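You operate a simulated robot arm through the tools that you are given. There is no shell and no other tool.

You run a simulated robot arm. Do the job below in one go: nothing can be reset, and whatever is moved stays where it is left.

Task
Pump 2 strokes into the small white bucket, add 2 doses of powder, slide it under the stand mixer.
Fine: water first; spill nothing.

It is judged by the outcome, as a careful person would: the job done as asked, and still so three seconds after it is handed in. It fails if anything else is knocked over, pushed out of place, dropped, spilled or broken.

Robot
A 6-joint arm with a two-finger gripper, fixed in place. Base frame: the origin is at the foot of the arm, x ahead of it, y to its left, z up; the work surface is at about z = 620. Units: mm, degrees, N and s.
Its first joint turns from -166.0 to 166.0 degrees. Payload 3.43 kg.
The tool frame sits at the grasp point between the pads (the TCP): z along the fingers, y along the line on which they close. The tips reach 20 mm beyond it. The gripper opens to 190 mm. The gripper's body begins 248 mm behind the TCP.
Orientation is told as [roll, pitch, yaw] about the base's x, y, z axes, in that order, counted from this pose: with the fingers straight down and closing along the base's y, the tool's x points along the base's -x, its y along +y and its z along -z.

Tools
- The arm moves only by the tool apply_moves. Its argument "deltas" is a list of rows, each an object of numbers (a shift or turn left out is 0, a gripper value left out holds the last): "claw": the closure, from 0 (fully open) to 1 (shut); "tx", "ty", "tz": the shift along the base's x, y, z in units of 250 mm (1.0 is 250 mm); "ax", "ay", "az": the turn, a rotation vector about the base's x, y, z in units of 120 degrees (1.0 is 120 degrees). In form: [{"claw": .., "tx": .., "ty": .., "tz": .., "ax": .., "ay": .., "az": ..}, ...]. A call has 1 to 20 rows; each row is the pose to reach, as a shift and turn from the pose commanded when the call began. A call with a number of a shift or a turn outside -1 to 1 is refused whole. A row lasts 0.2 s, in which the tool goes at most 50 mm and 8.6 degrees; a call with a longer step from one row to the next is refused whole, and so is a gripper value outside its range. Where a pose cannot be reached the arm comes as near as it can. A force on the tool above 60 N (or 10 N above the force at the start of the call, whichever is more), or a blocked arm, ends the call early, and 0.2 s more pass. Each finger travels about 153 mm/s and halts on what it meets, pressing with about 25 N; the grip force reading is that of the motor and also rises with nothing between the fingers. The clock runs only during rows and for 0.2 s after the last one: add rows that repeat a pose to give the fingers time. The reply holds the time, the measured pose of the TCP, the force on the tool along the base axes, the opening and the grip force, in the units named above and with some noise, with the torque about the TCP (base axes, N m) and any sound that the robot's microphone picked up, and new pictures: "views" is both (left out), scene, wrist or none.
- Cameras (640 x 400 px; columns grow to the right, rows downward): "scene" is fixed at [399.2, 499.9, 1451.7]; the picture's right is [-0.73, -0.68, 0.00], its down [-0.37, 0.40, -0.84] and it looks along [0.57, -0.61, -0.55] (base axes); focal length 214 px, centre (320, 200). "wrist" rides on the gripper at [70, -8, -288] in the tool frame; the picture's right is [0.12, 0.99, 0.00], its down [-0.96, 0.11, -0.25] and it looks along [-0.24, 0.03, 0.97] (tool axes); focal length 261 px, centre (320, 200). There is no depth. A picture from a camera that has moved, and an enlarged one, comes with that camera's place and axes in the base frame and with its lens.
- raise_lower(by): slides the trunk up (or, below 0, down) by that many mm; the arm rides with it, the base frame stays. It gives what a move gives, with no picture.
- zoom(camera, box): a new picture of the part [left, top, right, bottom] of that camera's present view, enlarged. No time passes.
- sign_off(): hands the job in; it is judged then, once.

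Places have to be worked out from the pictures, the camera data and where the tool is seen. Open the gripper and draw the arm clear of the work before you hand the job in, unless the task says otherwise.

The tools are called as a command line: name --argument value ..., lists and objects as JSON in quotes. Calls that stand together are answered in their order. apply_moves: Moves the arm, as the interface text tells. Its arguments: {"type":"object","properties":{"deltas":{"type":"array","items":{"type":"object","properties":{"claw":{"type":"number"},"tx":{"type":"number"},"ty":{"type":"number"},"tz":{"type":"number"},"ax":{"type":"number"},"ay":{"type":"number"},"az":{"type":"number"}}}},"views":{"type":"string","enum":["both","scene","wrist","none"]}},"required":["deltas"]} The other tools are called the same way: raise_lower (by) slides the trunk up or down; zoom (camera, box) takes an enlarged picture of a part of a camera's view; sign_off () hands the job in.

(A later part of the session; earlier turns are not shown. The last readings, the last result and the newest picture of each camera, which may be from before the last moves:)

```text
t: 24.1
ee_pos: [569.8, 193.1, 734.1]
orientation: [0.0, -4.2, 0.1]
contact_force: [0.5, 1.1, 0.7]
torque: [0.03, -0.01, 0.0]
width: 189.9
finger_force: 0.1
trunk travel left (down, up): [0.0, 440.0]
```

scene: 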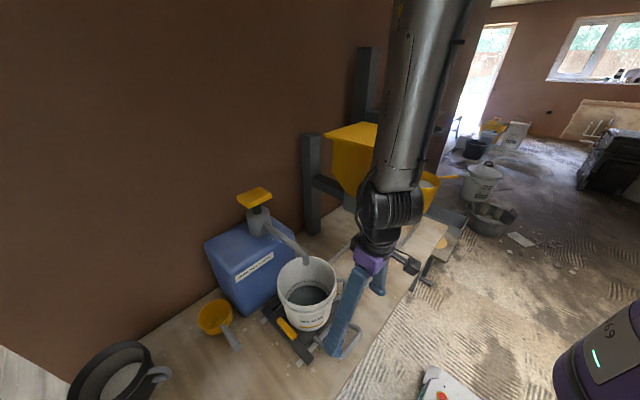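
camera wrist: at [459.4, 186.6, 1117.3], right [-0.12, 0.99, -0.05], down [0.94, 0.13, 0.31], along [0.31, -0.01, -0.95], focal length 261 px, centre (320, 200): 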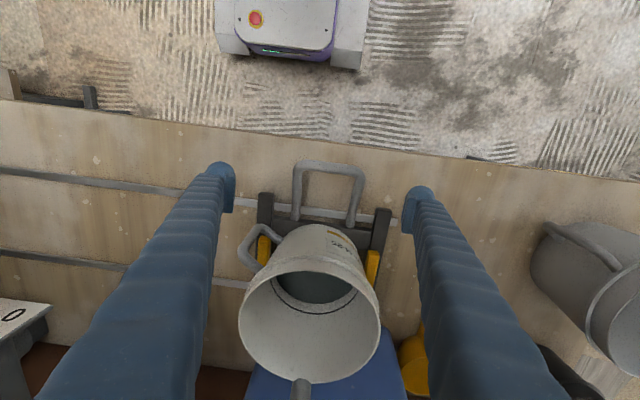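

Now at (570, 193, 734). I'll go down to the handle with a bit of forward pitch, watching whether it's reached.

apply_moves --deltas '[{"tz": -0.06, "ay": -0.03, "tx": 0.02}, {"tz": -0.12, "ay": -0.06, "tx": 0.04}, {"tz": -0.18, "ay": -0.09, "tx": 0.06}, {"tz": -0.22, "ay": -0.09, "tx": 0.06}]' --views "both"

zoom --camera "scene" --box '[270, 230, 420, 380]'

```text
t: 25.1
ee_pos: [583.3, 194.2, 677.5]
orientation: [0.4, -14.6, -2.1]
contact_force: [0.9, 0.3, 0.3]
torque: [0.02, 0.26, 0.21]
width: 190.0
finger_force: 0.0
out of reach, approached as far as the arm can: row 3
trunk travel left (down, up): [0.0, 440.0]
camera wrist: at [440.6, 188.5, 939.9], right [-0.08, 1.0, -0.02], down [0.87, 0.08, 0.48], along [0.48, 0.02, -0.88], focal length 261 px, centre (320, 200)
```

scene: 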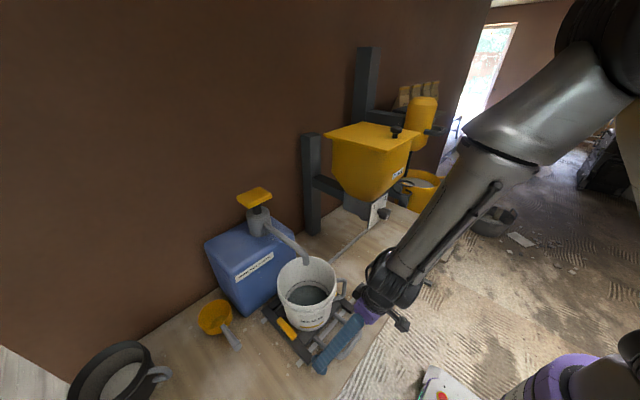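
wrist: 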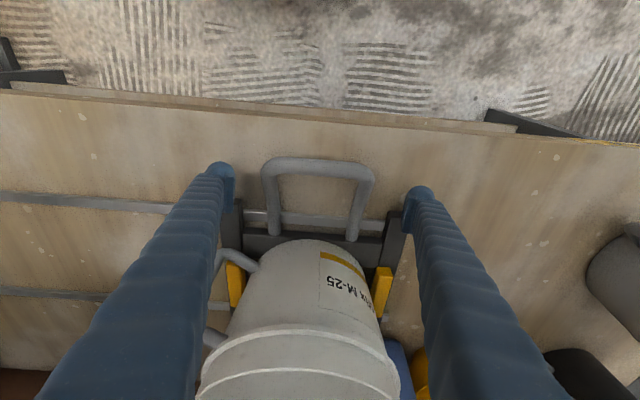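

```text
2.67 times, centred on (345, 305) of scene
camera zoom: at [399.2, 499.9, 1451.7], right [-0.73, -0.68, 0.0], down [-0.37, 0.4, -0.84], along [0.57, -0.61, -0.55], focal length 572 px, centre (253, -80)
```

zoom: 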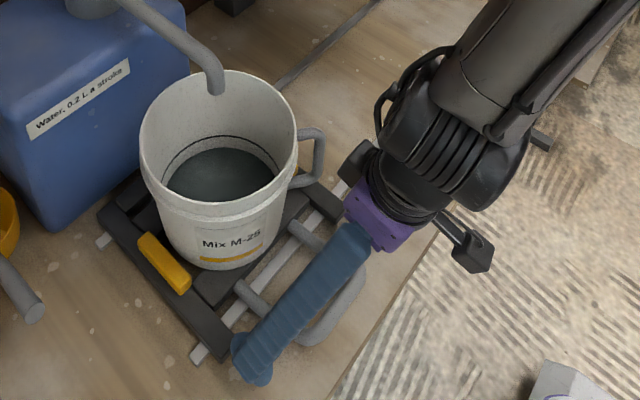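

The fingers straddle the handle at (583, 194, 677) with a slight yaw of −2°. I'll hold a moment to see if it settles, then close gently on the side bars.

apply_moves --deltas '[{"tz": 0}, {"tz": -0.02}, {"tz": -0.03}]' --views "wrist"

```text
t: 25.9
ee_pos: [584.3, 192.9, 671.0]
orientation: [0.0, -14.9, 0.1]
contact_force: [-0.3, -0.3, -0.1]
torque: [0.0, -0.01, -0.01]
width: 190.4
finger_force: 0.0
trunk travel left (down, up): [0.0, 440.0]
camera wrist: at [441.3, 185.7, 931.4], right [-0.12, 0.99, -0.03], down [0.87, 0.12, 0.49], along [0.49, 0.03, -0.87], focal length 261 px, centre (320, 200)
```

wrist: 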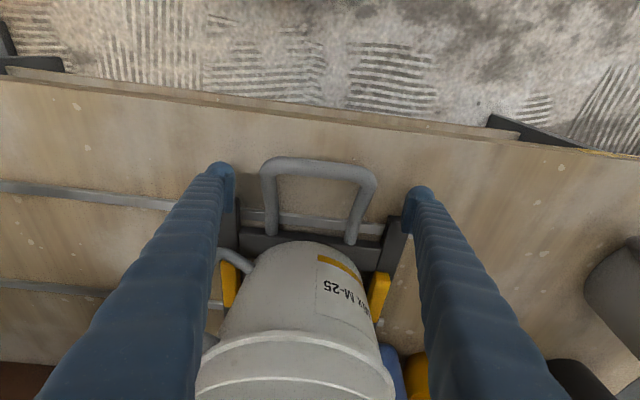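

Settled square at (584, 193, 671), with the handle bars centred between the fingers within 3 mm. Closing onto them.

apply_moves --deltas '[{"claw": 0.25}, {"claw": 0.35}, {"claw": 0.45}, {"claw": 0.45}]' --views "both"

zoom --camera "scene" --box '[270, 230, 420, 380]'

```text
t: 26.9
ee_pos: [584.7, 189.2, 671.7]
orientation: [-0.3, -15.0, -0.1]
contact_force: [-0.7, -43.1, 6.1]
torque: [0.33, 0.44, 1.08]
width: 128.6
finger_force: 44.9
trunk travel left (down, up): [0.0, 440.0]
camera wrist: at [441.1, 183.0, 931.7], right [-0.11, 0.99, -0.04], down [0.87, 0.12, 0.49], along [0.49, 0.03, -0.87], focal length 261 px, centre (320, 200)
```

scene: 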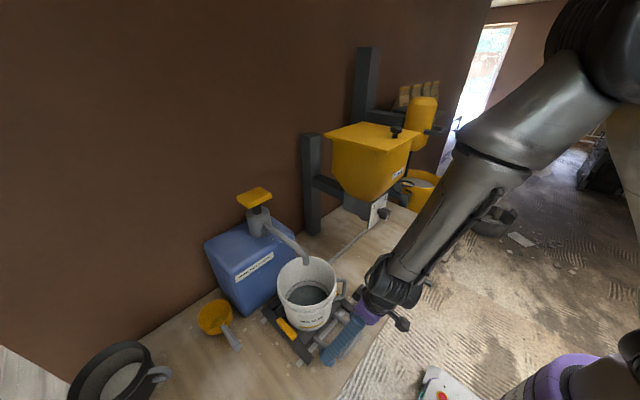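
wrist: 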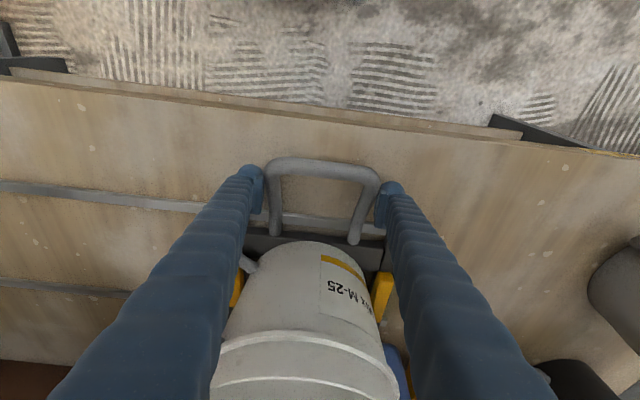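

```text
2.67 times, centred on (345, 305) of scene
camera zoom: at [399.2, 499.9, 1451.7], right [-0.73, -0.68, 0.0], down [-0.37, 0.4, -0.84], along [0.57, -0.61, -0.55], focal length 572 px, centre (253, -80)
```

zoom: 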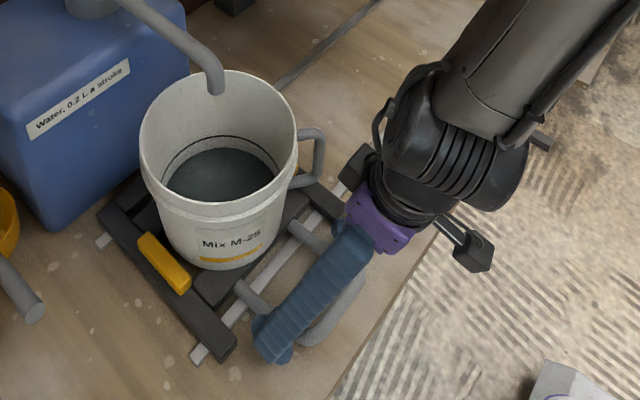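

The grip closed at 129 mm but the tool feels −43 N in y, i.e. the handle's centre is a few mm lower in y than the commanded pose. I'll shift −4 mm to relax it and see.

apply_moves --deltas '[{"ty": -0.008}, {"ty": -0.016}, {"ty": -0.016}]' --views "none"

```text
t: 27.8
ee_pos: [585.0, 190.3, 671.2]
orientation: [0.1, -15.0, 0.2]
contact_force: [-0.7, -9.9, 14.4]
torque: [0.24, 0.25, -0.82]
width: 128.2
finger_force: 44.9
trunk travel left (down, up): [0.0, 440.0]
```

Relaxed now: the handle is firmly between the fingers at y≈190. I'll start drawing the sledge slowly toward −y, about 40 mm, to feel its resistance.

apply_moves --deltas '[{"ty": -0.01}, {"ty": -0.025}, {"ty": -0.045}, {"ty": -0.07}, {"ty": -0.1}, {"ty": -0.13}, {"ty": -0.15}, {"ty": -0.16}]' --views "both"

zoom --camera "scene" --box '[270, 230, 420, 380]'

```text
t: 29.6
ee_pos: [584.6, 147.5, 673.2]
orientation: [0.0, -14.9, 0.1]
contact_force: [-18.8, 1.0, 22.3]
torque: [-0.1, 0.59, 0.24]
width: 127.9
finger_force: 44.9
trunk travel left (down, up): [0.0, 440.0]
camera wrist: at [441.6, 139.6, 932.2], right [-0.12, 0.99, -0.03], down [0.87, 0.12, 0.49], along [0.49, 0.03, -0.87], focal length 261 px, centre (320, 200)
```

scene: 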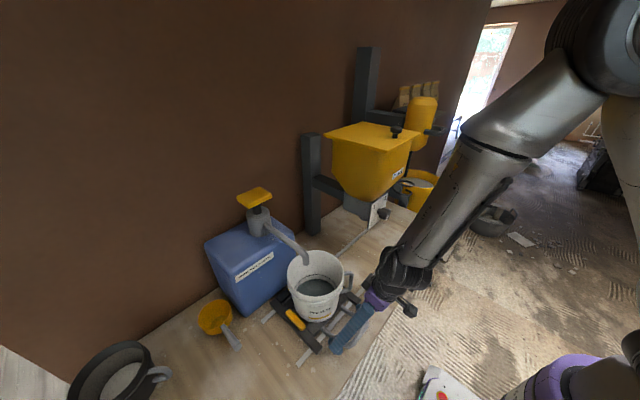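
wrist: 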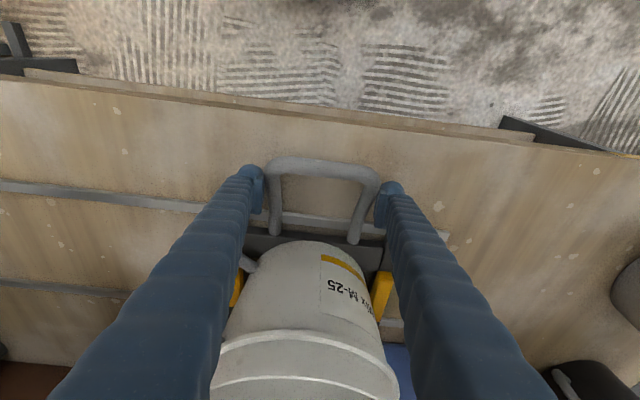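

```text
2.67 times, centred on (345, 305) of scene
camera zoom: at [399.2, 499.9, 1451.7], right [-0.73, -0.68, 0.0], down [-0.37, 0.4, -0.84], along [0.57, -0.61, -0.55], focal length 572 px, centre (253, -80)
```

zoom: 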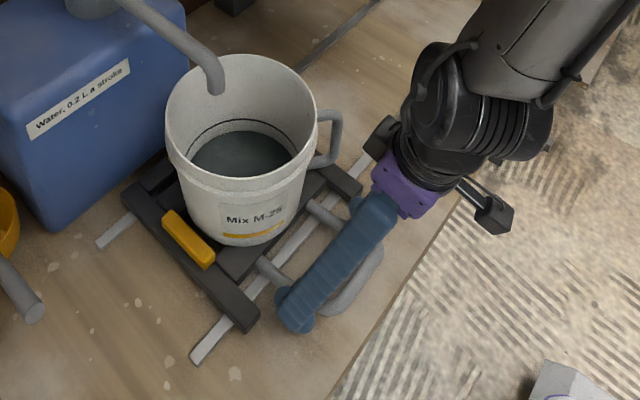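

The sledge slides smoothly with the bucket, now at y≈148. A small vertical/x preload has built up (22 N, −19 N), so I'll ease those by 2 mm while continuing at a gentle speed.

apply_moves --deltas '[{"ty": -0.01, "tz": 0.006, "tx": -0.004}, {"ty": -0.03, "tz": 0.01, "tx": -0.006}, {"ty": -0.06, "tz": 0.01, "tx": -0.006}, {"ty": -0.1, "tz": 0.01, "tx": -0.006}, {"ty": -0.15, "tz": 0.01, "tx": -0.006}, {"ty": -0.2, "tz": 0.01, "tx": -0.006}, {"ty": -0.25, "tz": 0.01, "tx": -0.006}, {"ty": -0.3, "tz": 0.01, "tx": -0.006}, {"ty": -0.35, "tz": 0.01, "tx": -0.006}, {"ty": -0.4, "tz": 0.01, "tx": -0.006}, {"ty": -0.45, "tz": 0.01, "tx": -0.006}, {"ty": -0.5, "tz": 0.01, "tx": -0.006}, {"ty": -0.55, "tz": 0.01, "tx": -0.006}, {"ty": -0.6, "tz": 0.01, "tx": -0.006}, {"ty": -0.64, "tz": 0.01, "tx": -0.006}, {"ty": -0.67, "tz": 0.01, "tx": -0.006}, {"ty": -0.69, "tz": 0.01, "tx": -0.006}, {"ty": -0.7, "tz": 0.01, "tx": -0.006}]' --views "both"

zoom --camera "scene" --box '[270, 170, 420, 340]'

```text
t: 33.4
ee_pos: [574.2, 2.5, 675.7]
orientation: [-1.7, -13.2, 0.1]
contact_force: [-1.1, 0.5, 6.5]
torque: [0.05, 0.01, 0.24]
width: 128.3
finger_force: 45.1
out of reach, approached as far as the arm can: row 14, 15, 16, 17, 18
trunk travel left (down, up): [0.0, 440.0]
stopped in row 18: the force on the tool passed its limit at 60 N (the readings are from after the stop); the commanded pose is now the measured one
camera wrist: at [439.2, 0.9, 940.2], right [-0.11, 0.99, -0.05], down [0.88, 0.12, 0.46], along [0.46, 0.0, -0.89], focal length 261 px, centre (320, 200)
```

scene: 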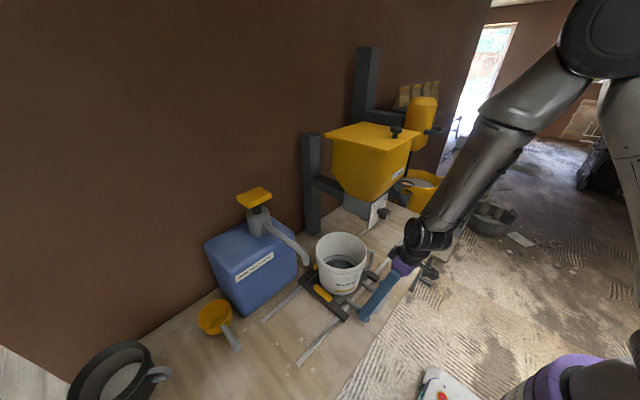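
wrist: 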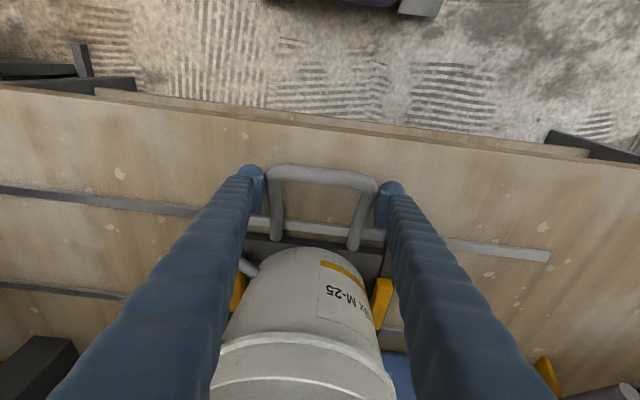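

```text
2.35 times, centred on (345, 255) of scene
camera zoom: at [399.2, 499.9, 1451.7], right [-0.73, -0.68, 0.0], down [-0.37, 0.4, -0.84], along [0.57, -0.61, -0.55], focal length 505 px, centre (261, 71)
```

zoom: 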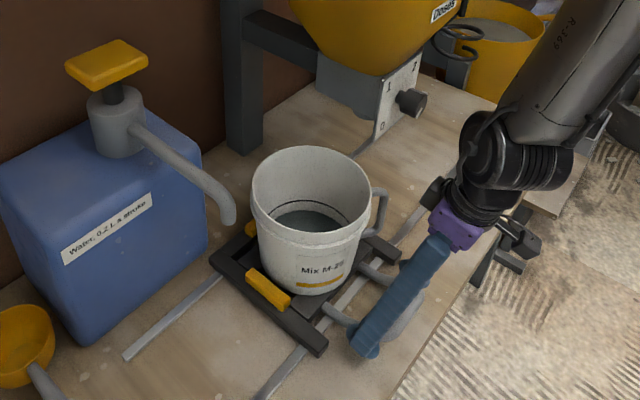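

The sledge is now at y≈2; the wrist ran near its straight (singular) posture with the 15° pitch at this shorter radius. I'll release the handle, straighten the tool to vertical (which moves the wrist off that posture), and regrip.

apply_moves --deltas '[{"claw": 0}, {"claw": 0}, {"claw": 0}, {"ay": 0.03}, {"ay": 0.06, "ax": 0.005}, {"ay": 0.09, "ax": 0.01}, {"ay": 0.11, "ax": 0.014}, {"ay": 0.11, "ax": 0.014}]' --views "both"

```text
t: 35.4
ee_pos: [608.2, -67.0, 683.5]
orientation: [-10.8, -9.2, 3.9]
contact_force: [0.5, -1.4, -0.9]
torque: [0.0, 0.05, 0.01]
width: 190.0
finger_force: 0.0
out of reach, approached as far as the arm can: row 4, 5, 6, 7, 8
trunk travel left (down, up): [0.0, 440.0]
stopped in row 8: the arm was blocked; the commanded pose is now the measured one
camera wrist: at [489.2, -28.9, 953.6], right [-0.15, 0.97, -0.2], down [0.9, 0.22, 0.37], along [0.41, -0.13, -0.91], focal length 261 px, centre (320, 200)
```

scene: 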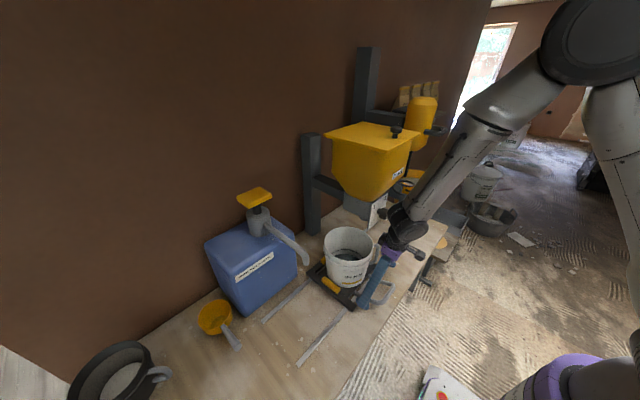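
wrist: 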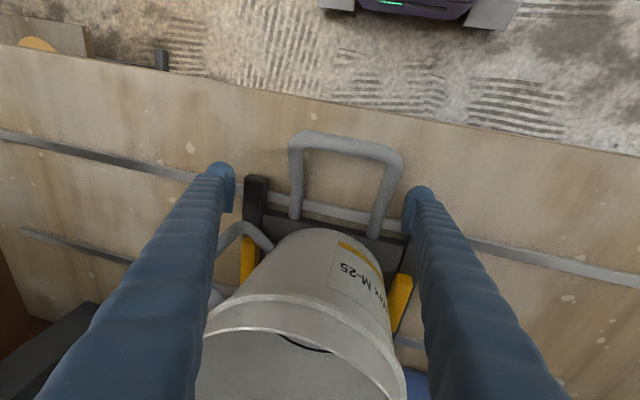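

Near that straight-wrist posture the arm swung the tool sideways (roll −11°), nudging the sledge along to about y≈−44; the bucket stands fine with its water. I'll lift straight up out of the handle before correcting anything else.

apply_moves --deltas '[{"tz": 0.06}, {"tz": 0.14}, {"tz": 0.24}, {"tz": 0.36}, {"tz": 0.5}]' --views "both"

```text
t: 36.6
ee_pos: [609.5, -65.6, 812.0]
orientation: [-10.8, -9.1, 3.8]
contact_force: [0.8, -1.1, 0.5]
torque: [0.01, 0.08, 0.03]
width: 190.3
finger_force: 0.1
trunk travel left (down, up): [0.0, 440.0]
camera wrist: at [489.6, -28.1, 1081.3], right [-0.15, 0.97, -0.2], down [0.9, 0.22, 0.37], along [0.41, -0.13, -0.91], focal length 261 px, centre (320, 200)
```

scene: 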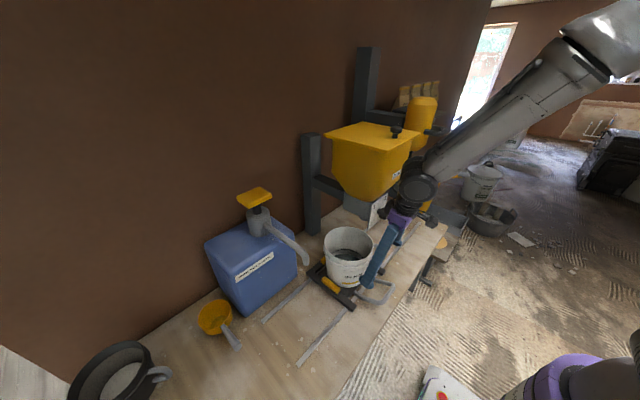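
wrist: 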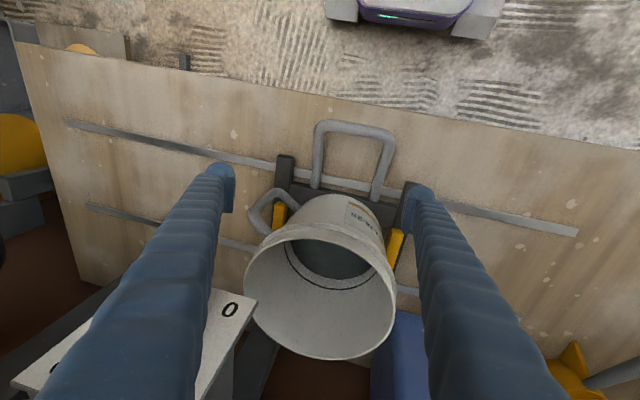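

Lifted clean to z=812 and tracking is exact again; the sledge handle is around y≈−44. I'll back off slightly in x and square the tool to vertical here where the forearm is flatter.

apply_moves --deltas '[{"tx": -0.06, "ty": 0.02, "ax": 0.02, "ay": 0.015, "az": -0.007}, {"tx": -0.12, "ty": 0.04, "ax": 0.04, "ay": 0.03, "az": -0.014}, {"tx": -0.16, "ty": 0.06, "ax": 0.06, "ay": 0.045, "az": -0.021}, {"tx": -0.18, "ty": 0.08, "ax": 0.08, "ay": 0.06, "az": -0.028}, {"tx": -0.18, "ty": 0.09, "ax": 0.09, "ay": 0.075, "az": -0.032}, {"tx": -0.18, "ty": 0.09, "ax": 0.09, "ay": 0.075, "az": -0.032}]' --views "both"

```text
t: 38.0
ee_pos: [561.2, -45.3, 809.6]
orientation: [0.2, -0.3, -0.9]
contact_force: [-0.2, 1.3, -0.7]
torque: [0.01, 0.03, -0.01]
width: 190.2
finger_force: 0.1
trunk travel left (down, up): [0.0, 440.0]
camera wrist: at [488.5, -52.9, 1096.9], right [-0.1, 0.99, 0.0], down [0.96, 0.1, 0.26], along [0.25, 0.03, -0.97], focal length 261 px, centre (320, 200)
```

scene: 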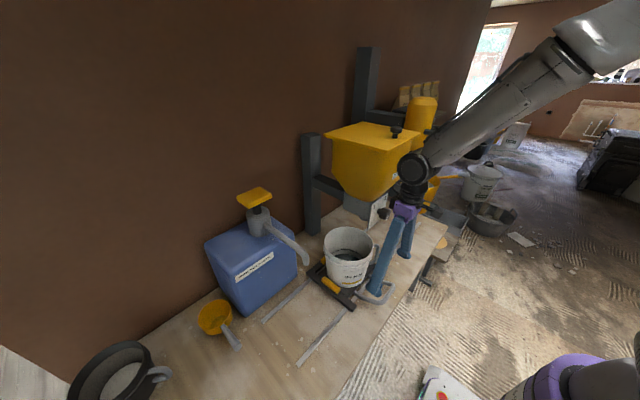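
wrist: 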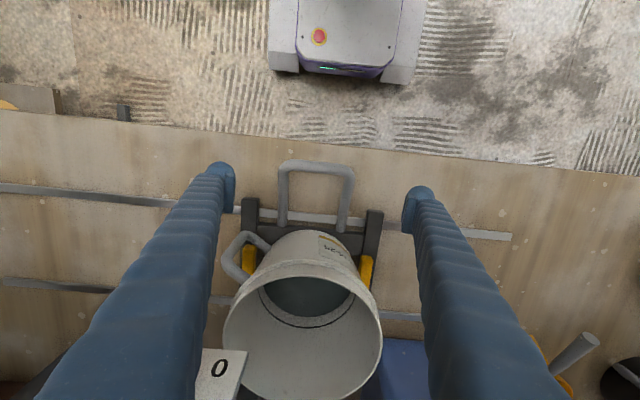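

Squared up at (561, −45, 810) with the tool vertical — in this posture the wrist stays well-conditioned for any y. The handle is centred at y≈−49; I'll lower partway and check tracking.

apply_moves --deltas '[{"tz": -0.1, "tx": 0.02, "ty": -0.015, "az": 0.0075}, {"tz": -0.2, "tx": 0.04, "ty": -0.015, "az": 0.0075}, {"tz": -0.3, "tx": 0.055, "ty": -0.015, "az": 0.0075}, {"tz": -0.36, "tx": 0.055, "ty": -0.015, "az": 0.0075}]' --views "wrist"

```text
t: 39.0
ee_pos: [578.0, -47.2, 719.6]
orientation: [0.2, -0.4, 0.0]
contact_force: [-0.1, 0.2, -0.8]
torque: [-0.05, 0.02, 0.0]
width: 190.0
finger_force: 0.1
trunk travel left (down, up): [0.0, 440.0]
camera wrist: at [503.6, -56.8, 1008.0], right [-0.12, 0.99, 0.0], down [0.96, 0.11, 0.26], along [0.25, 0.03, -0.97], focal length 261 px, centre (320, 200)
```

wrist: 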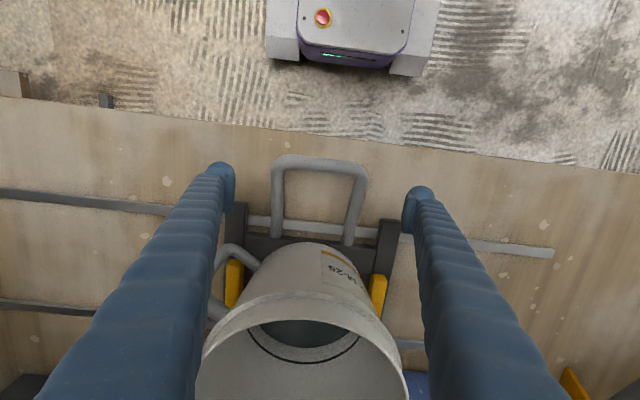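

Tracking is good. The handle is centred about y≈−51, so I shift −4 mm, lower to z≈672 and close on it.

apply_moves --deltas '[{"tz": -0.07, "ty": -0.014}, {"tz": -0.14, "ty": -0.014}, {"tz": -0.19, "ty": -0.014}, {"tz": -0.19, "ty": -0.014, "claw": 0.2}, {"tz": -0.19, "ty": -0.014, "claw": 0.32}, {"tz": -0.19, "ty": -0.014, "claw": 0.4}, {"tz": -0.19, "ty": -0.014, "claw": 0.4}]' --views "both"

```text
t: 40.6
ee_pos: [575.7, -50.6, 671.2]
orientation: [0.2, -0.5, 0.0]
contact_force: [0.2, -1.1, 0.2]
torque: [-0.02, 0.0, 0.02]
width: 127.7
finger_force: 44.9
trunk travel left (down, up): [0.0, 440.0]
camera wrist: at [502.0, -60.0, 959.2], right [-0.12, 0.99, 0.0], down [0.96, 0.11, 0.26], along [0.25, 0.03, -0.97], focal length 261 px, centre (320, 200)
```

scene: 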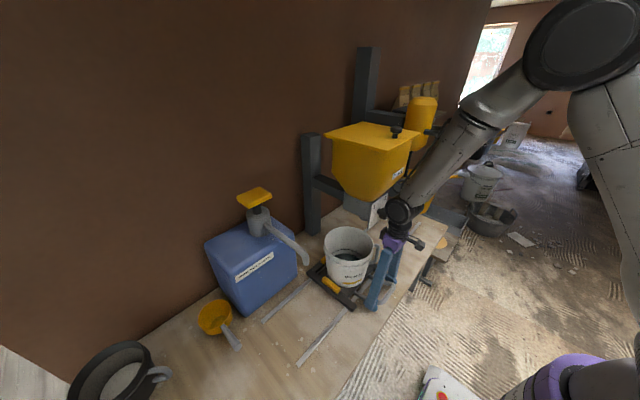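
wrist: 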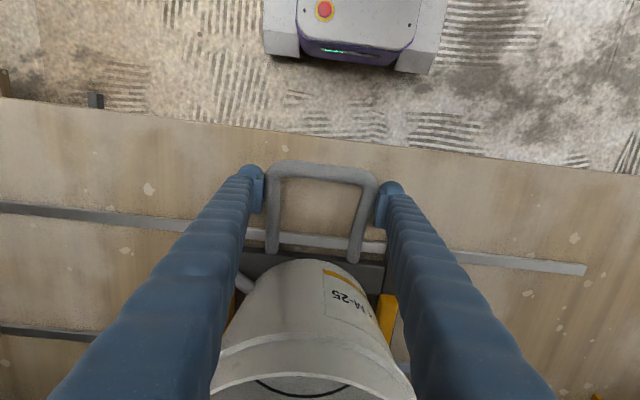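

Firm, load-free grip at y=−50.6. Now I draw the sledge smoothly on to about y=−150 and then check alignment with the hopper outlet.

apply_moves --deltas '[{"ty": -0.01}, {"ty": -0.03}, {"ty": -0.06}, {"ty": -0.1}, {"ty": -0.14}, {"ty": -0.18}, {"ty": -0.22}, {"ty": -0.26}, {"ty": -0.3}, {"ty": -0.33}, {"ty": -0.36}, {"ty": -0.38}, {"ty": -0.39}, {"ty": -0.4}]' --views "both"

zoom --camera "scene" --box '[310, 160, 430, 310]'

```text
t: 43.6
ee_pos: [576.6, -151.9, 672.0]
orientation: [0.2, -0.7, 0.0]
contact_force: [-13.1, -3.0, 23.2]
torque: [0.61, 0.69, -0.04]
width: 127.5
finger_force: 45.1
trunk travel left (down, up): [0.0, 440.0]
camera wrist: at [501.5, -162.2, 959.2], right [-0.12, 0.99, 0.0], down [0.96, 0.11, 0.26], along [0.26, 0.03, -0.97], focal length 261 px, centre (320, 200)
```

scene: 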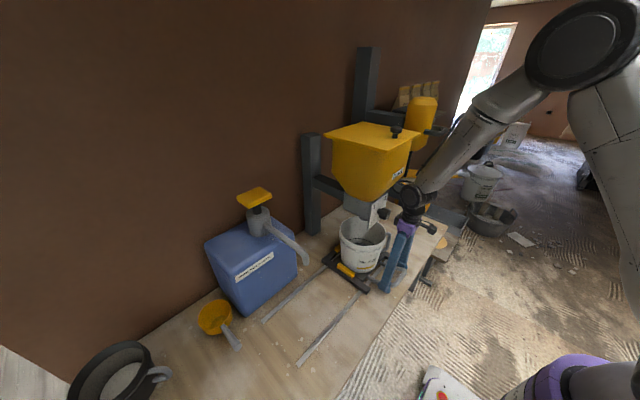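
wrist: 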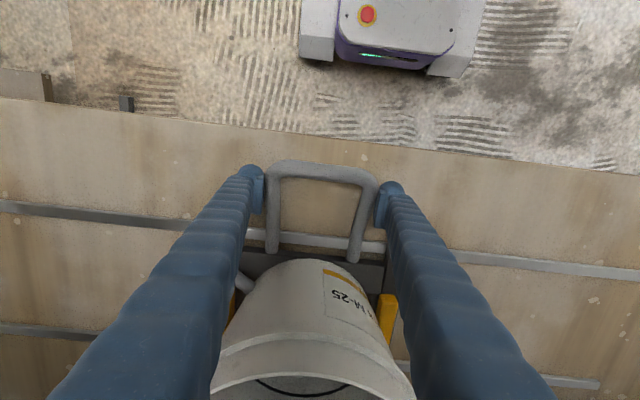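

```text
2.67 times, centred on (370, 235) of scene
camera zoom: at [399.2, 499.9, 1451.7], right [-0.73, -0.68, 0.0], down [-0.37, 0.4, -0.84], along [0.57, -0.61, -0.55], focal length 572 px, centre (187, 107)
```

zoom: 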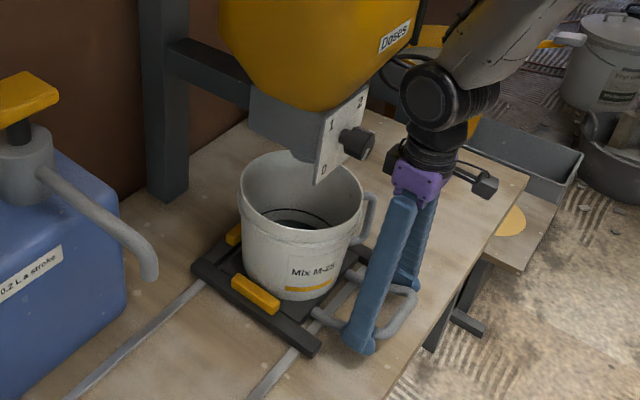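

The bucket is arriving under the hopper. I'll zoom tightly to compare the outlet with the rim.

zoom --camera "scene" --box '[330, 185, 400, 255]'

```text
5.71 times, centred on (365, 220) of scene
camera zoom: at [399.2, 499.9, 1451.7], right [-0.73, -0.68, 0.0], down [-0.37, 0.4, -0.84], along [0.57, -0.61, -0.55], focal length 1226 px, centre (63, 86)
```

zoom: 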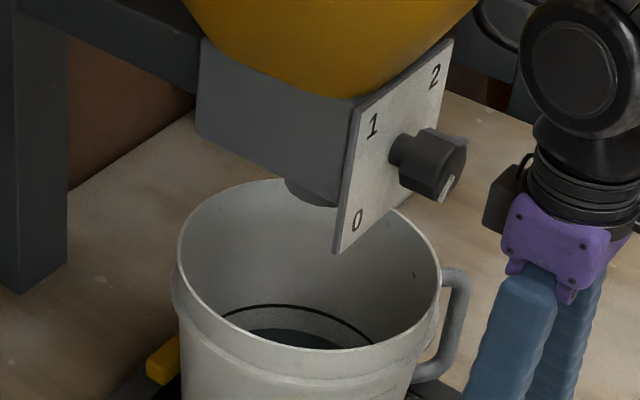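

Comparing in the same view, the outlet (≈(746, −172), bottom z≈890) is about 22 mm further in −y than the bucket's present centre. I'll draw the sledge another 21 mm and then release.

apply_moves --deltas '[{"ty": -0.01, "tz": 0.004, "tx": -0.003}, {"ty": -0.03, "tz": 0.006, "tx": -0.004}, {"ty": -0.055, "tz": 0.006, "tx": -0.004}, {"ty": -0.075, "tz": 0.006, "tx": -0.004}, {"ty": -0.086, "tz": 0.006, "tx": -0.004}, {"ty": -0.086, "tz": 0.006, "tx": -0.004}]' --views "scene"

zoom --camera "scene" --box '[330, 185, 400, 255]'

```text
t: 45.0
ee_pos: [575.3, -174.8, 670.8]
orientation: [0.3, -0.5, 0.0]
contact_force: [5.9, 1.6, -12.5]
torque: [-0.11, -0.47, -0.19]
width: 127.4
finger_force: 45.1
trunk travel left (down, up): [0.0, 440.0]
```

scene: 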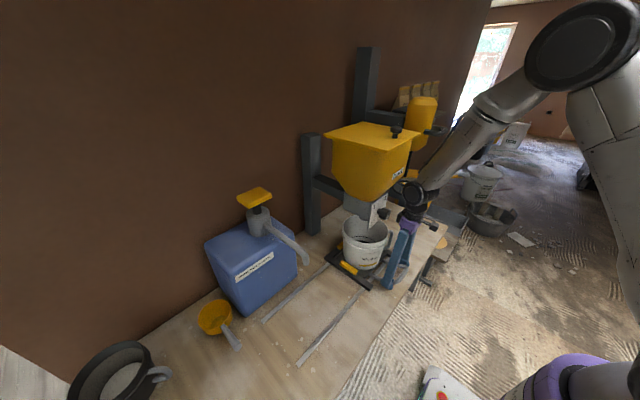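

```text
5.71 times, centred on (365, 220) of scene
camera zoom: at [399.2, 499.9, 1451.7], right [-0.73, -0.68, 0.0], down [-0.37, 0.4, -0.84], along [0.57, -0.61, -0.55], focal length 1226 px, centre (63, 86)
```

zoom: 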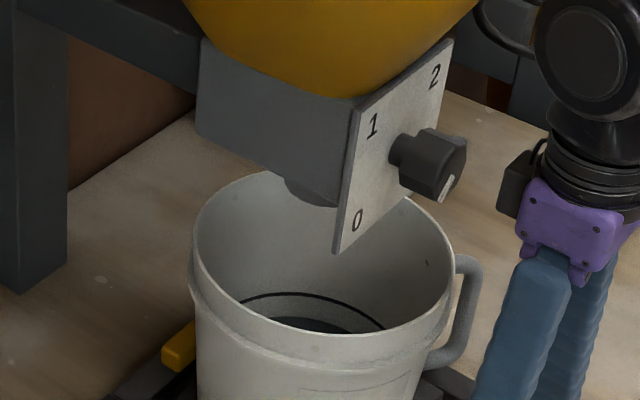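

The bucket is now centred under the outlet to within several mm. I'll open the gripper and lift straight up out of the handle.

apply_moves --deltas '[{"claw": 0.15}, {"claw": 0}, {"claw": 0}, {"tz": 0.1}, {"tz": 0.22}, {"tz": 0.36}, {"tz": 0.5, "tx": -0.05}, {"tz": 0.64, "tx": -0.1}, {"tz": 0.72, "tx": -0.14}]' --views "both"

zoom --camera "scene" --box '[320, 170, 420, 300]'

zoom --camera "wrist" --box '[230, 200, 410, 400]'

```text
t: 47.0
ee_pos: [540.8, -169.3, 852.9]
orientation: [0.2, -0.4, 0.0]
contact_force: [-0.3, -0.2, 0.7]
torque: [-0.05, 0.01, 0.02]
width: 190.2
finger_force: 0.1
trunk travel left (down, up): [0.0, 440.0]
camera wrist: at [466.0, -178.7, 1140.8], right [-0.12, 0.99, 0.0], down [0.96, 0.11, 0.26], along [0.25, 0.03, -0.97], focal length 261 px, centre (320, 200)
```

scene: 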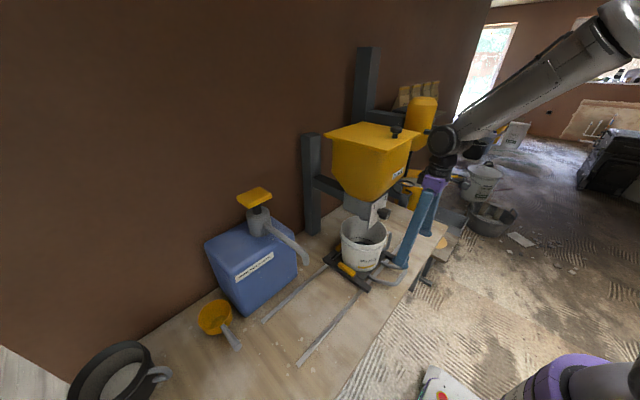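
wrist: 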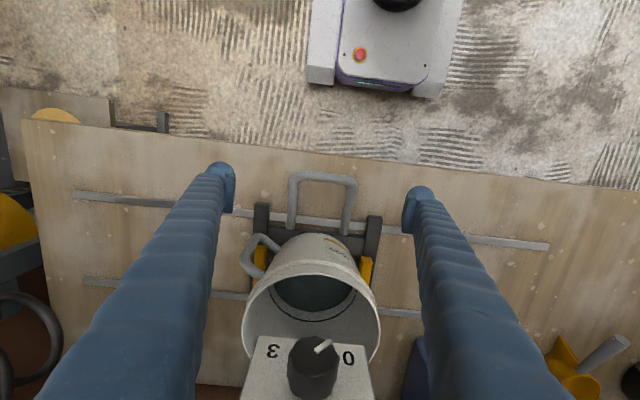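

```text
3.08 times, centred on (370, 235) of scene
camera zoom: at [399.2, 499.9, 1451.7], right [-0.73, -0.68, 0.0], down [-0.37, 0.4, -0.84], along [0.57, -0.61, -0.55], focal length 660 px, centre (166, 92)
```

zoom: 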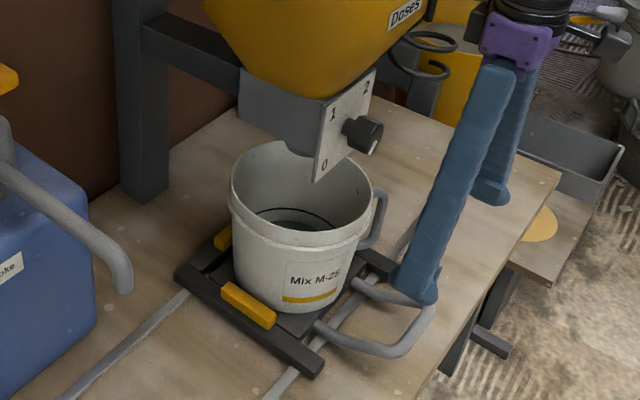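

```text
2.00 times, centred on (320, 300) of wrist
camera zoom: at [466.0, -178.7, 1140.8], right [-0.12, 0.99, 0.0], down [0.96, 0.11, 0.26], along [0.25, 0.03, -0.97], focal length 521 px, centre (320, 0)
```

zoom: 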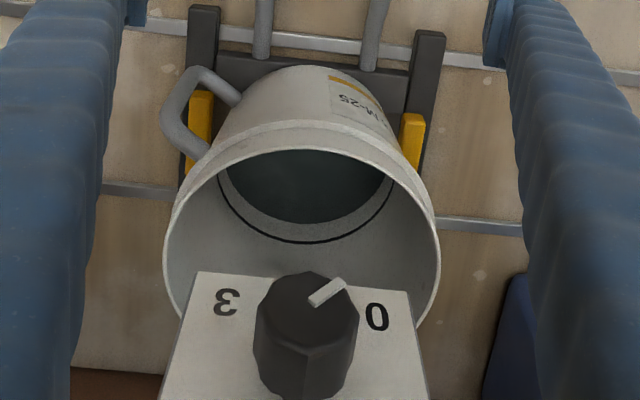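

A better view now: the dial has 0, 1, 2 and 3 at the corners, pointer on 0, so each dose is a quarter turn (clockwise seen from the robot). Plate, knob (≈ y −166, z 940) and bucket all line up. I'll pose the gripper beside the knob: half open, tilted 25° back and rolled −45° so I can turn it by +90° about x.

apply_moves --deltas '[{"claw": 0.47, "tz": 0.07, "tx": 0.01, "ty": 0.002, "ax": -0.046, "ay": -0.0247, "az": 0.0102}, {"tz": 0.14, "tx": 0.02, "ty": 0.004, "ax": -0.0923, "ay": -0.0494, "az": 0.0205}, {"tz": 0.21, "tx": 0.03, "ty": 0.006, "ax": -0.1384, "ay": -0.0741, "az": 0.0307}, {"tz": 0.28, "tx": 0.04, "ty": 0.008, "ax": -0.1845, "ay": -0.0988, "az": 0.0409}, {"tz": 0.35, "tx": 0.05, "ty": 0.01, "ax": -0.2306, "ay": -0.1234, "az": 0.0511}, {"tz": 0.352, "tx": 0.06, "ty": 0.012, "ax": -0.2768, "ay": -0.1481, "az": 0.0614}, {"tz": 0.352, "tx": 0.07, "ty": 0.012, "ax": -0.3229, "ay": -0.1728, "az": 0.0716}, {"tz": 0.352, "tx": 0.08, "ty": 0.012, "ax": -0.369, "ay": -0.1975, "az": 0.0818}, {"tz": 0.352, "tx": 0.08, "ty": 0.012, "ax": -0.369, "ay": -0.1975, "az": 0.0818}]' --views "both"

```text
t: 49.0
ee_pos: [561.6, -169.0, 943.1]
orientation: [-47.8, -17.9, 18.8]
contact_force: [0.2, -0.8, -1.0]
torque: [-0.04, 0.04, -0.01]
width: 100.3
finger_force: 0.1
trunk travel left (down, up): [0.0, 440.0]
camera wrist: at [372.3, -13.4, 1111.2], right [-0.11, 0.67, -0.74], down [0.76, 0.53, 0.37], along [0.64, -0.52, -0.56], focal length 261 px, centre (320, 200)
```

scene: 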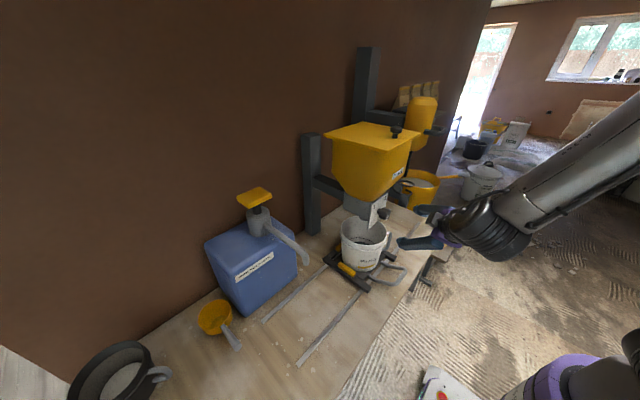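
wrist: 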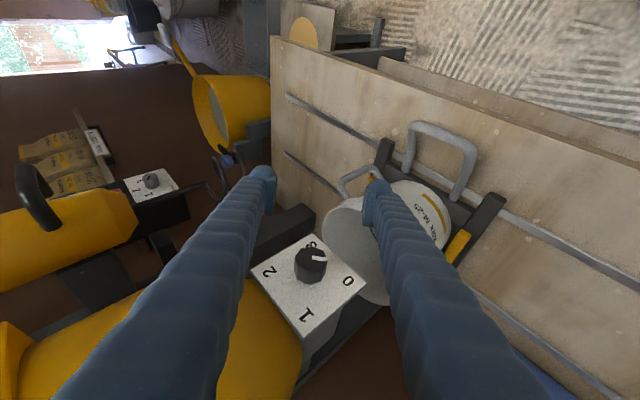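

Tracking is exact, and the wrist camera now looks straight at the dial. Zooming to locate the knob's axis precisely.

zoom --camera "wrist" --box '[240, 220, 380, 340]'

zoom --camera "wrist" --box '[0, 60, 280, 240]'

```text
3.33 times, centred on (310, 280) of wrist
camera zoom: at [372.3, -13.4, 1111.2], right [-0.11, 0.67, -0.74], down [0.76, 0.53, 0.37], along [0.64, -0.52, -0.56], focal length 869 px, centre (353, -67)
```

zoom: 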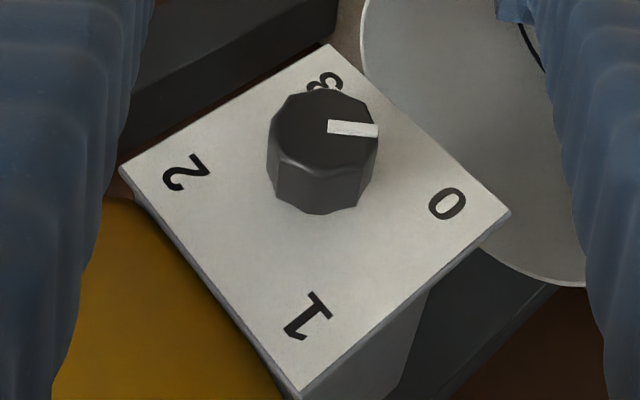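

```text
2.22 times, centred on (140, 150) of wrist
camera zoom: at [372.3, -13.4, 1111.2], right [-0.11, 0.67, -0.74], down [0.76, 0.53, 0.37], along [0.64, -0.52, -0.56], focal length 579 px, centre (720, 311)
```

zoom: 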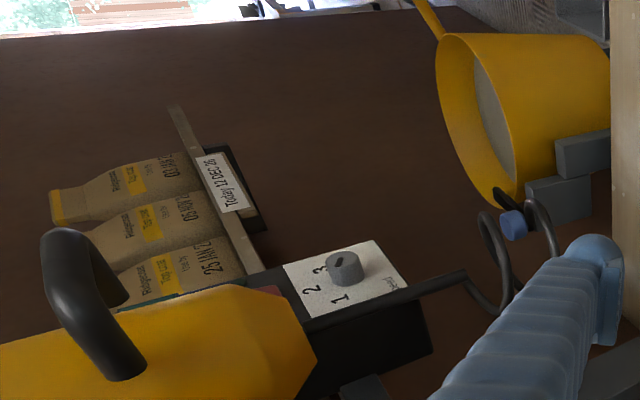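

The pointer sits exactly on 0. Relative to the tool, the knob's face centre is about +104 mm in x, +3 in y, +6 in z. I'll advance 75 mm with those corrections, fingers straddling the knob, then look again.

apply_moves --deltas '[{"tx": 0.06, "ty": 0.006, "tz": 0.01}, {"tx": 0.13, "ty": 0.012, "tz": 0.02}, {"tx": 0.2, "ty": 0.012, "tz": 0.022}, {"tx": 0.26, "ty": 0.012, "tz": 0.022}, {"tx": 0.3, "ty": 0.012, "tz": 0.022}, {"tx": 0.3, "ty": 0.012, "tz": 0.022}]' --views "both"

zoom --camera "wrist" --box '[240, 140, 400, 260]'

zoom --camera "scene" --box '[340, 170, 430, 250]'

```text
t: 50.4
ee_pos: [634.9, -167.0, 947.1]
orientation: [-47.7, -17.7, 18.6]
contact_force: [-0.4, -0.2, -0.6]
torque: [-0.03, -0.03, 0.03]
width: 100.9
finger_force: 0.0
trunk travel left (down, up): [0.0, 440.0]
camera wrist: at [446.9, -11.0, 1115.6], right [-0.11, 0.67, -0.74], down [0.76, 0.53, 0.37], along [0.64, -0.52, -0.57], focal length 261 px, centre (320, 200)
```

scene: 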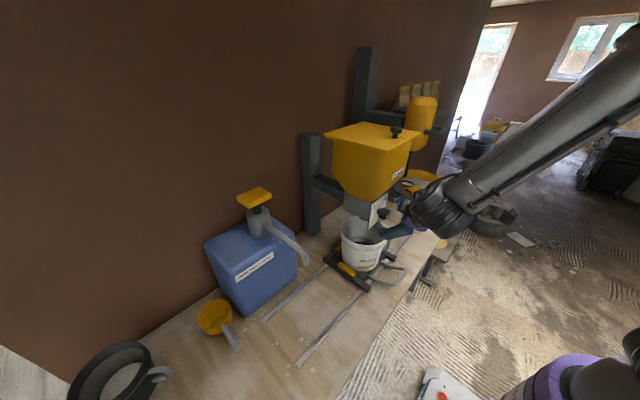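
wrist: 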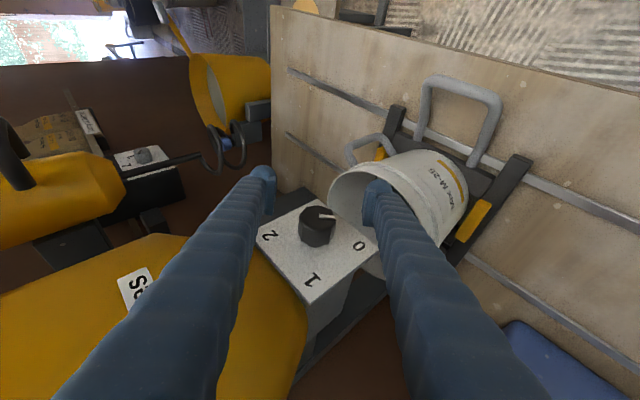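

```text
3.33 times, centred on (320, 200) of wrist
camera zoom: at [446.9, -11.0, 1115.6], right [-0.11, 0.67, -0.74], down [0.76, 0.53, 0.37], along [0.64, -0.52, -0.57], focal length 869 px, centre (320, 200)
```

zoom: 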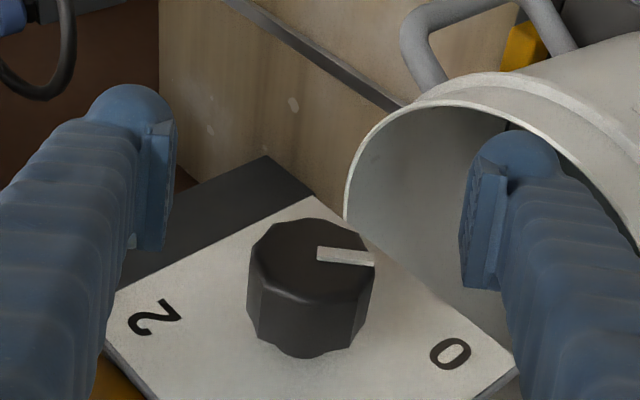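

```text
5.00 times, centred on (385, 210) of scene
camera zoom: at [399.2, 499.9, 1451.7], right [-0.73, -0.68, 0.0], down [-0.37, 0.4, -0.84], along [0.57, -0.61, -0.55], focal length 1072 px, centre (-5, 150)
```

zoom: 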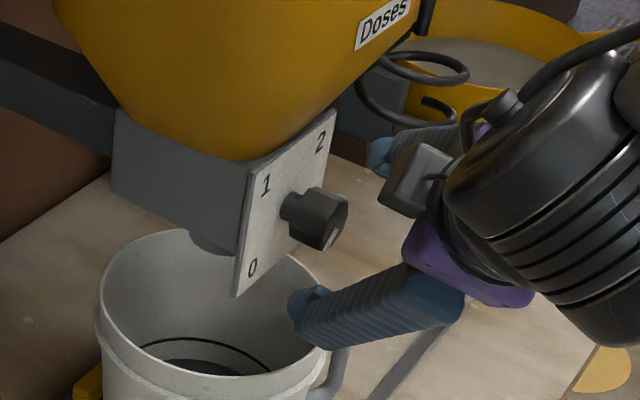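

The knob is centred between the pads to within about 2 mm. I'll go 29 mm further so the pads cover the knob, staying short of the plate, then close gently.

apply_moves --deltas '[{"tx": 0.04, "ty": -0.004, "tz": -0.006}, {"tx": 0.08, "ty": -0.004, "tz": -0.006}, {"tx": 0.1, "ty": -0.004, "tz": -0.006}, {"tx": 0.116, "ty": -0.004, "tz": -0.006}, {"tx": 0.116, "ty": -0.004, "tz": -0.006}]' --views "wrist"

zoom --camera "wrist" --box '[240, 130, 400, 250]'

zoom --camera "scene" --box '[340, 170, 430, 250]'

```text
t: 51.6
ee_pos: [664.7, -168.4, 944.6]
orientation: [-47.6, -17.7, 18.6]
contact_force: [0.8, -0.2, -0.4]
torque: [0.0, -0.03, -0.02]
width: 100.6
finger_force: 0.1
trunk travel left (down, up): [0.0, 440.0]
camera wrist: at [476.2, -12.5, 1113.9], right [-0.11, 0.67, -0.74], down [0.76, 0.53, 0.37], along [0.64, -0.52, -0.57], focal length 261 px, centre (320, 200)
```

wrist: 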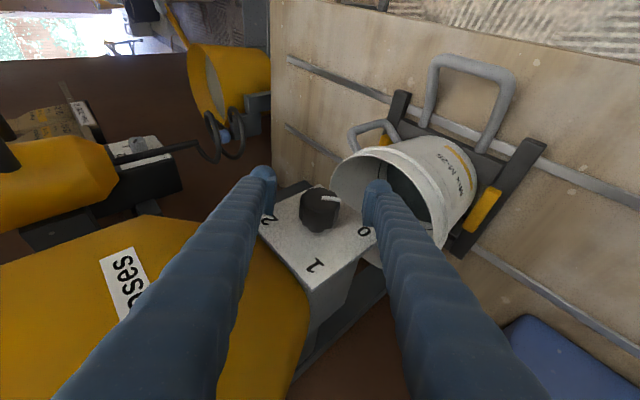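

```text
3.33 times, centred on (320, 190) of wrist
camera zoom: at [476.2, -12.5, 1113.9], right [-0.11, 0.67, -0.74], down [0.76, 0.53, 0.37], along [0.64, -0.52, -0.57], focal length 869 px, centre (320, 233)
```

zoom: 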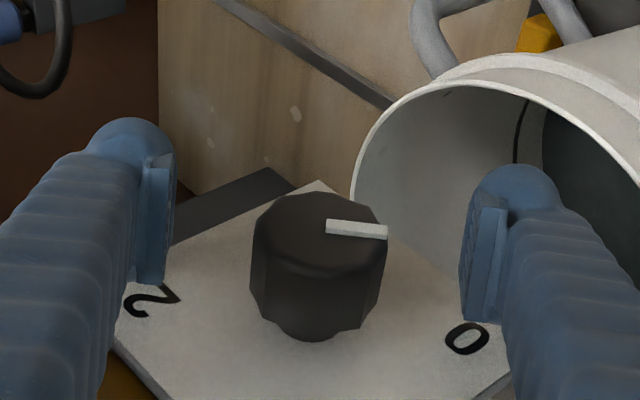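

```text
5.00 times, centred on (385, 210) of scene
camera zoom: at [399.2, 499.9, 1451.7], right [-0.73, -0.68, 0.0], down [-0.37, 0.4, -0.84], along [0.57, -0.61, -0.55], focal length 1072 px, centre (-5, 150)
```

zoom: 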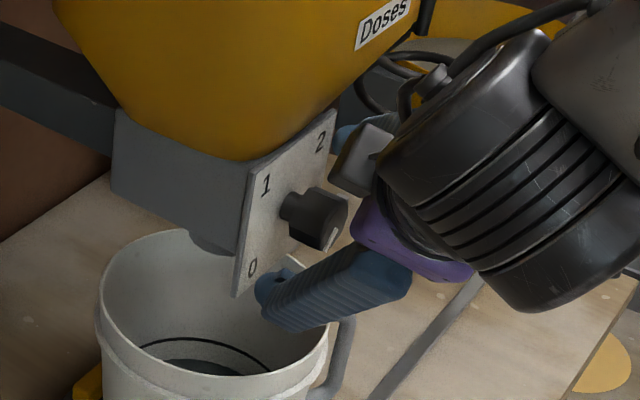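

The knob lies dead-centre between the pads. Closing on it.

apply_moves --deltas '[{"claw": 0.6}, {"claw": 0.7}, {"claw": 0.8}, {"claw": 0.85}, {"claw": 0.85}]' --views "wrist"

zoom --camera "wrist" --box '[240, 130, 400, 250]'

```text
t: 52.8
ee_pos: [665.1, -168.2, 945.0]
orientation: [-47.7, -17.7, 18.6]
contact_force: [-2.2, 6.6, -4.7]
torque: [-0.1, -0.2, -0.03]
width: 39.9
finger_force: 45.2
trunk travel left (down, up): [0.0, 440.0]
camera wrist: at [476.1, -12.1, 1113.6], right [-0.11, 0.67, -0.74], down [0.76, 0.53, 0.37], along [0.64, -0.52, -0.57], focal length 261 px, centre (320, 200)
```

wrist: 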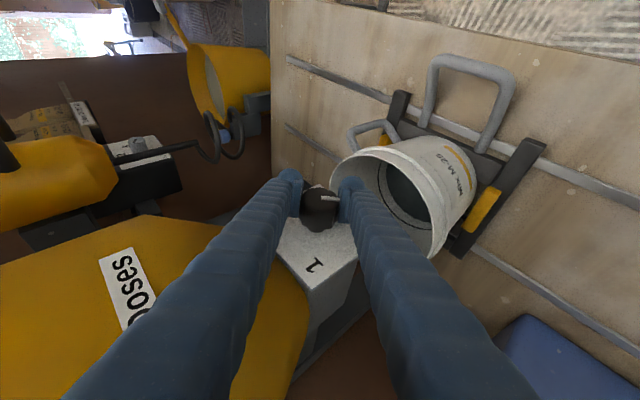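

```text
3.33 times, centred on (320, 190) of wrist
camera zoom: at [476.1, -12.1, 1113.6], right [-0.11, 0.67, -0.74], down [0.76, 0.53, 0.37], along [0.64, -0.52, -0.57], focal length 869 px, centre (320, 233)
```

zoom: 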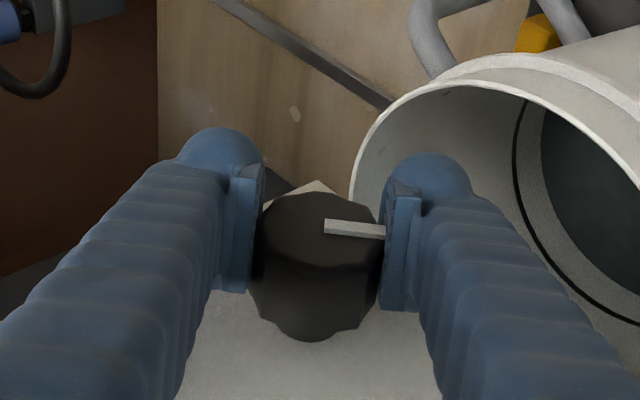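

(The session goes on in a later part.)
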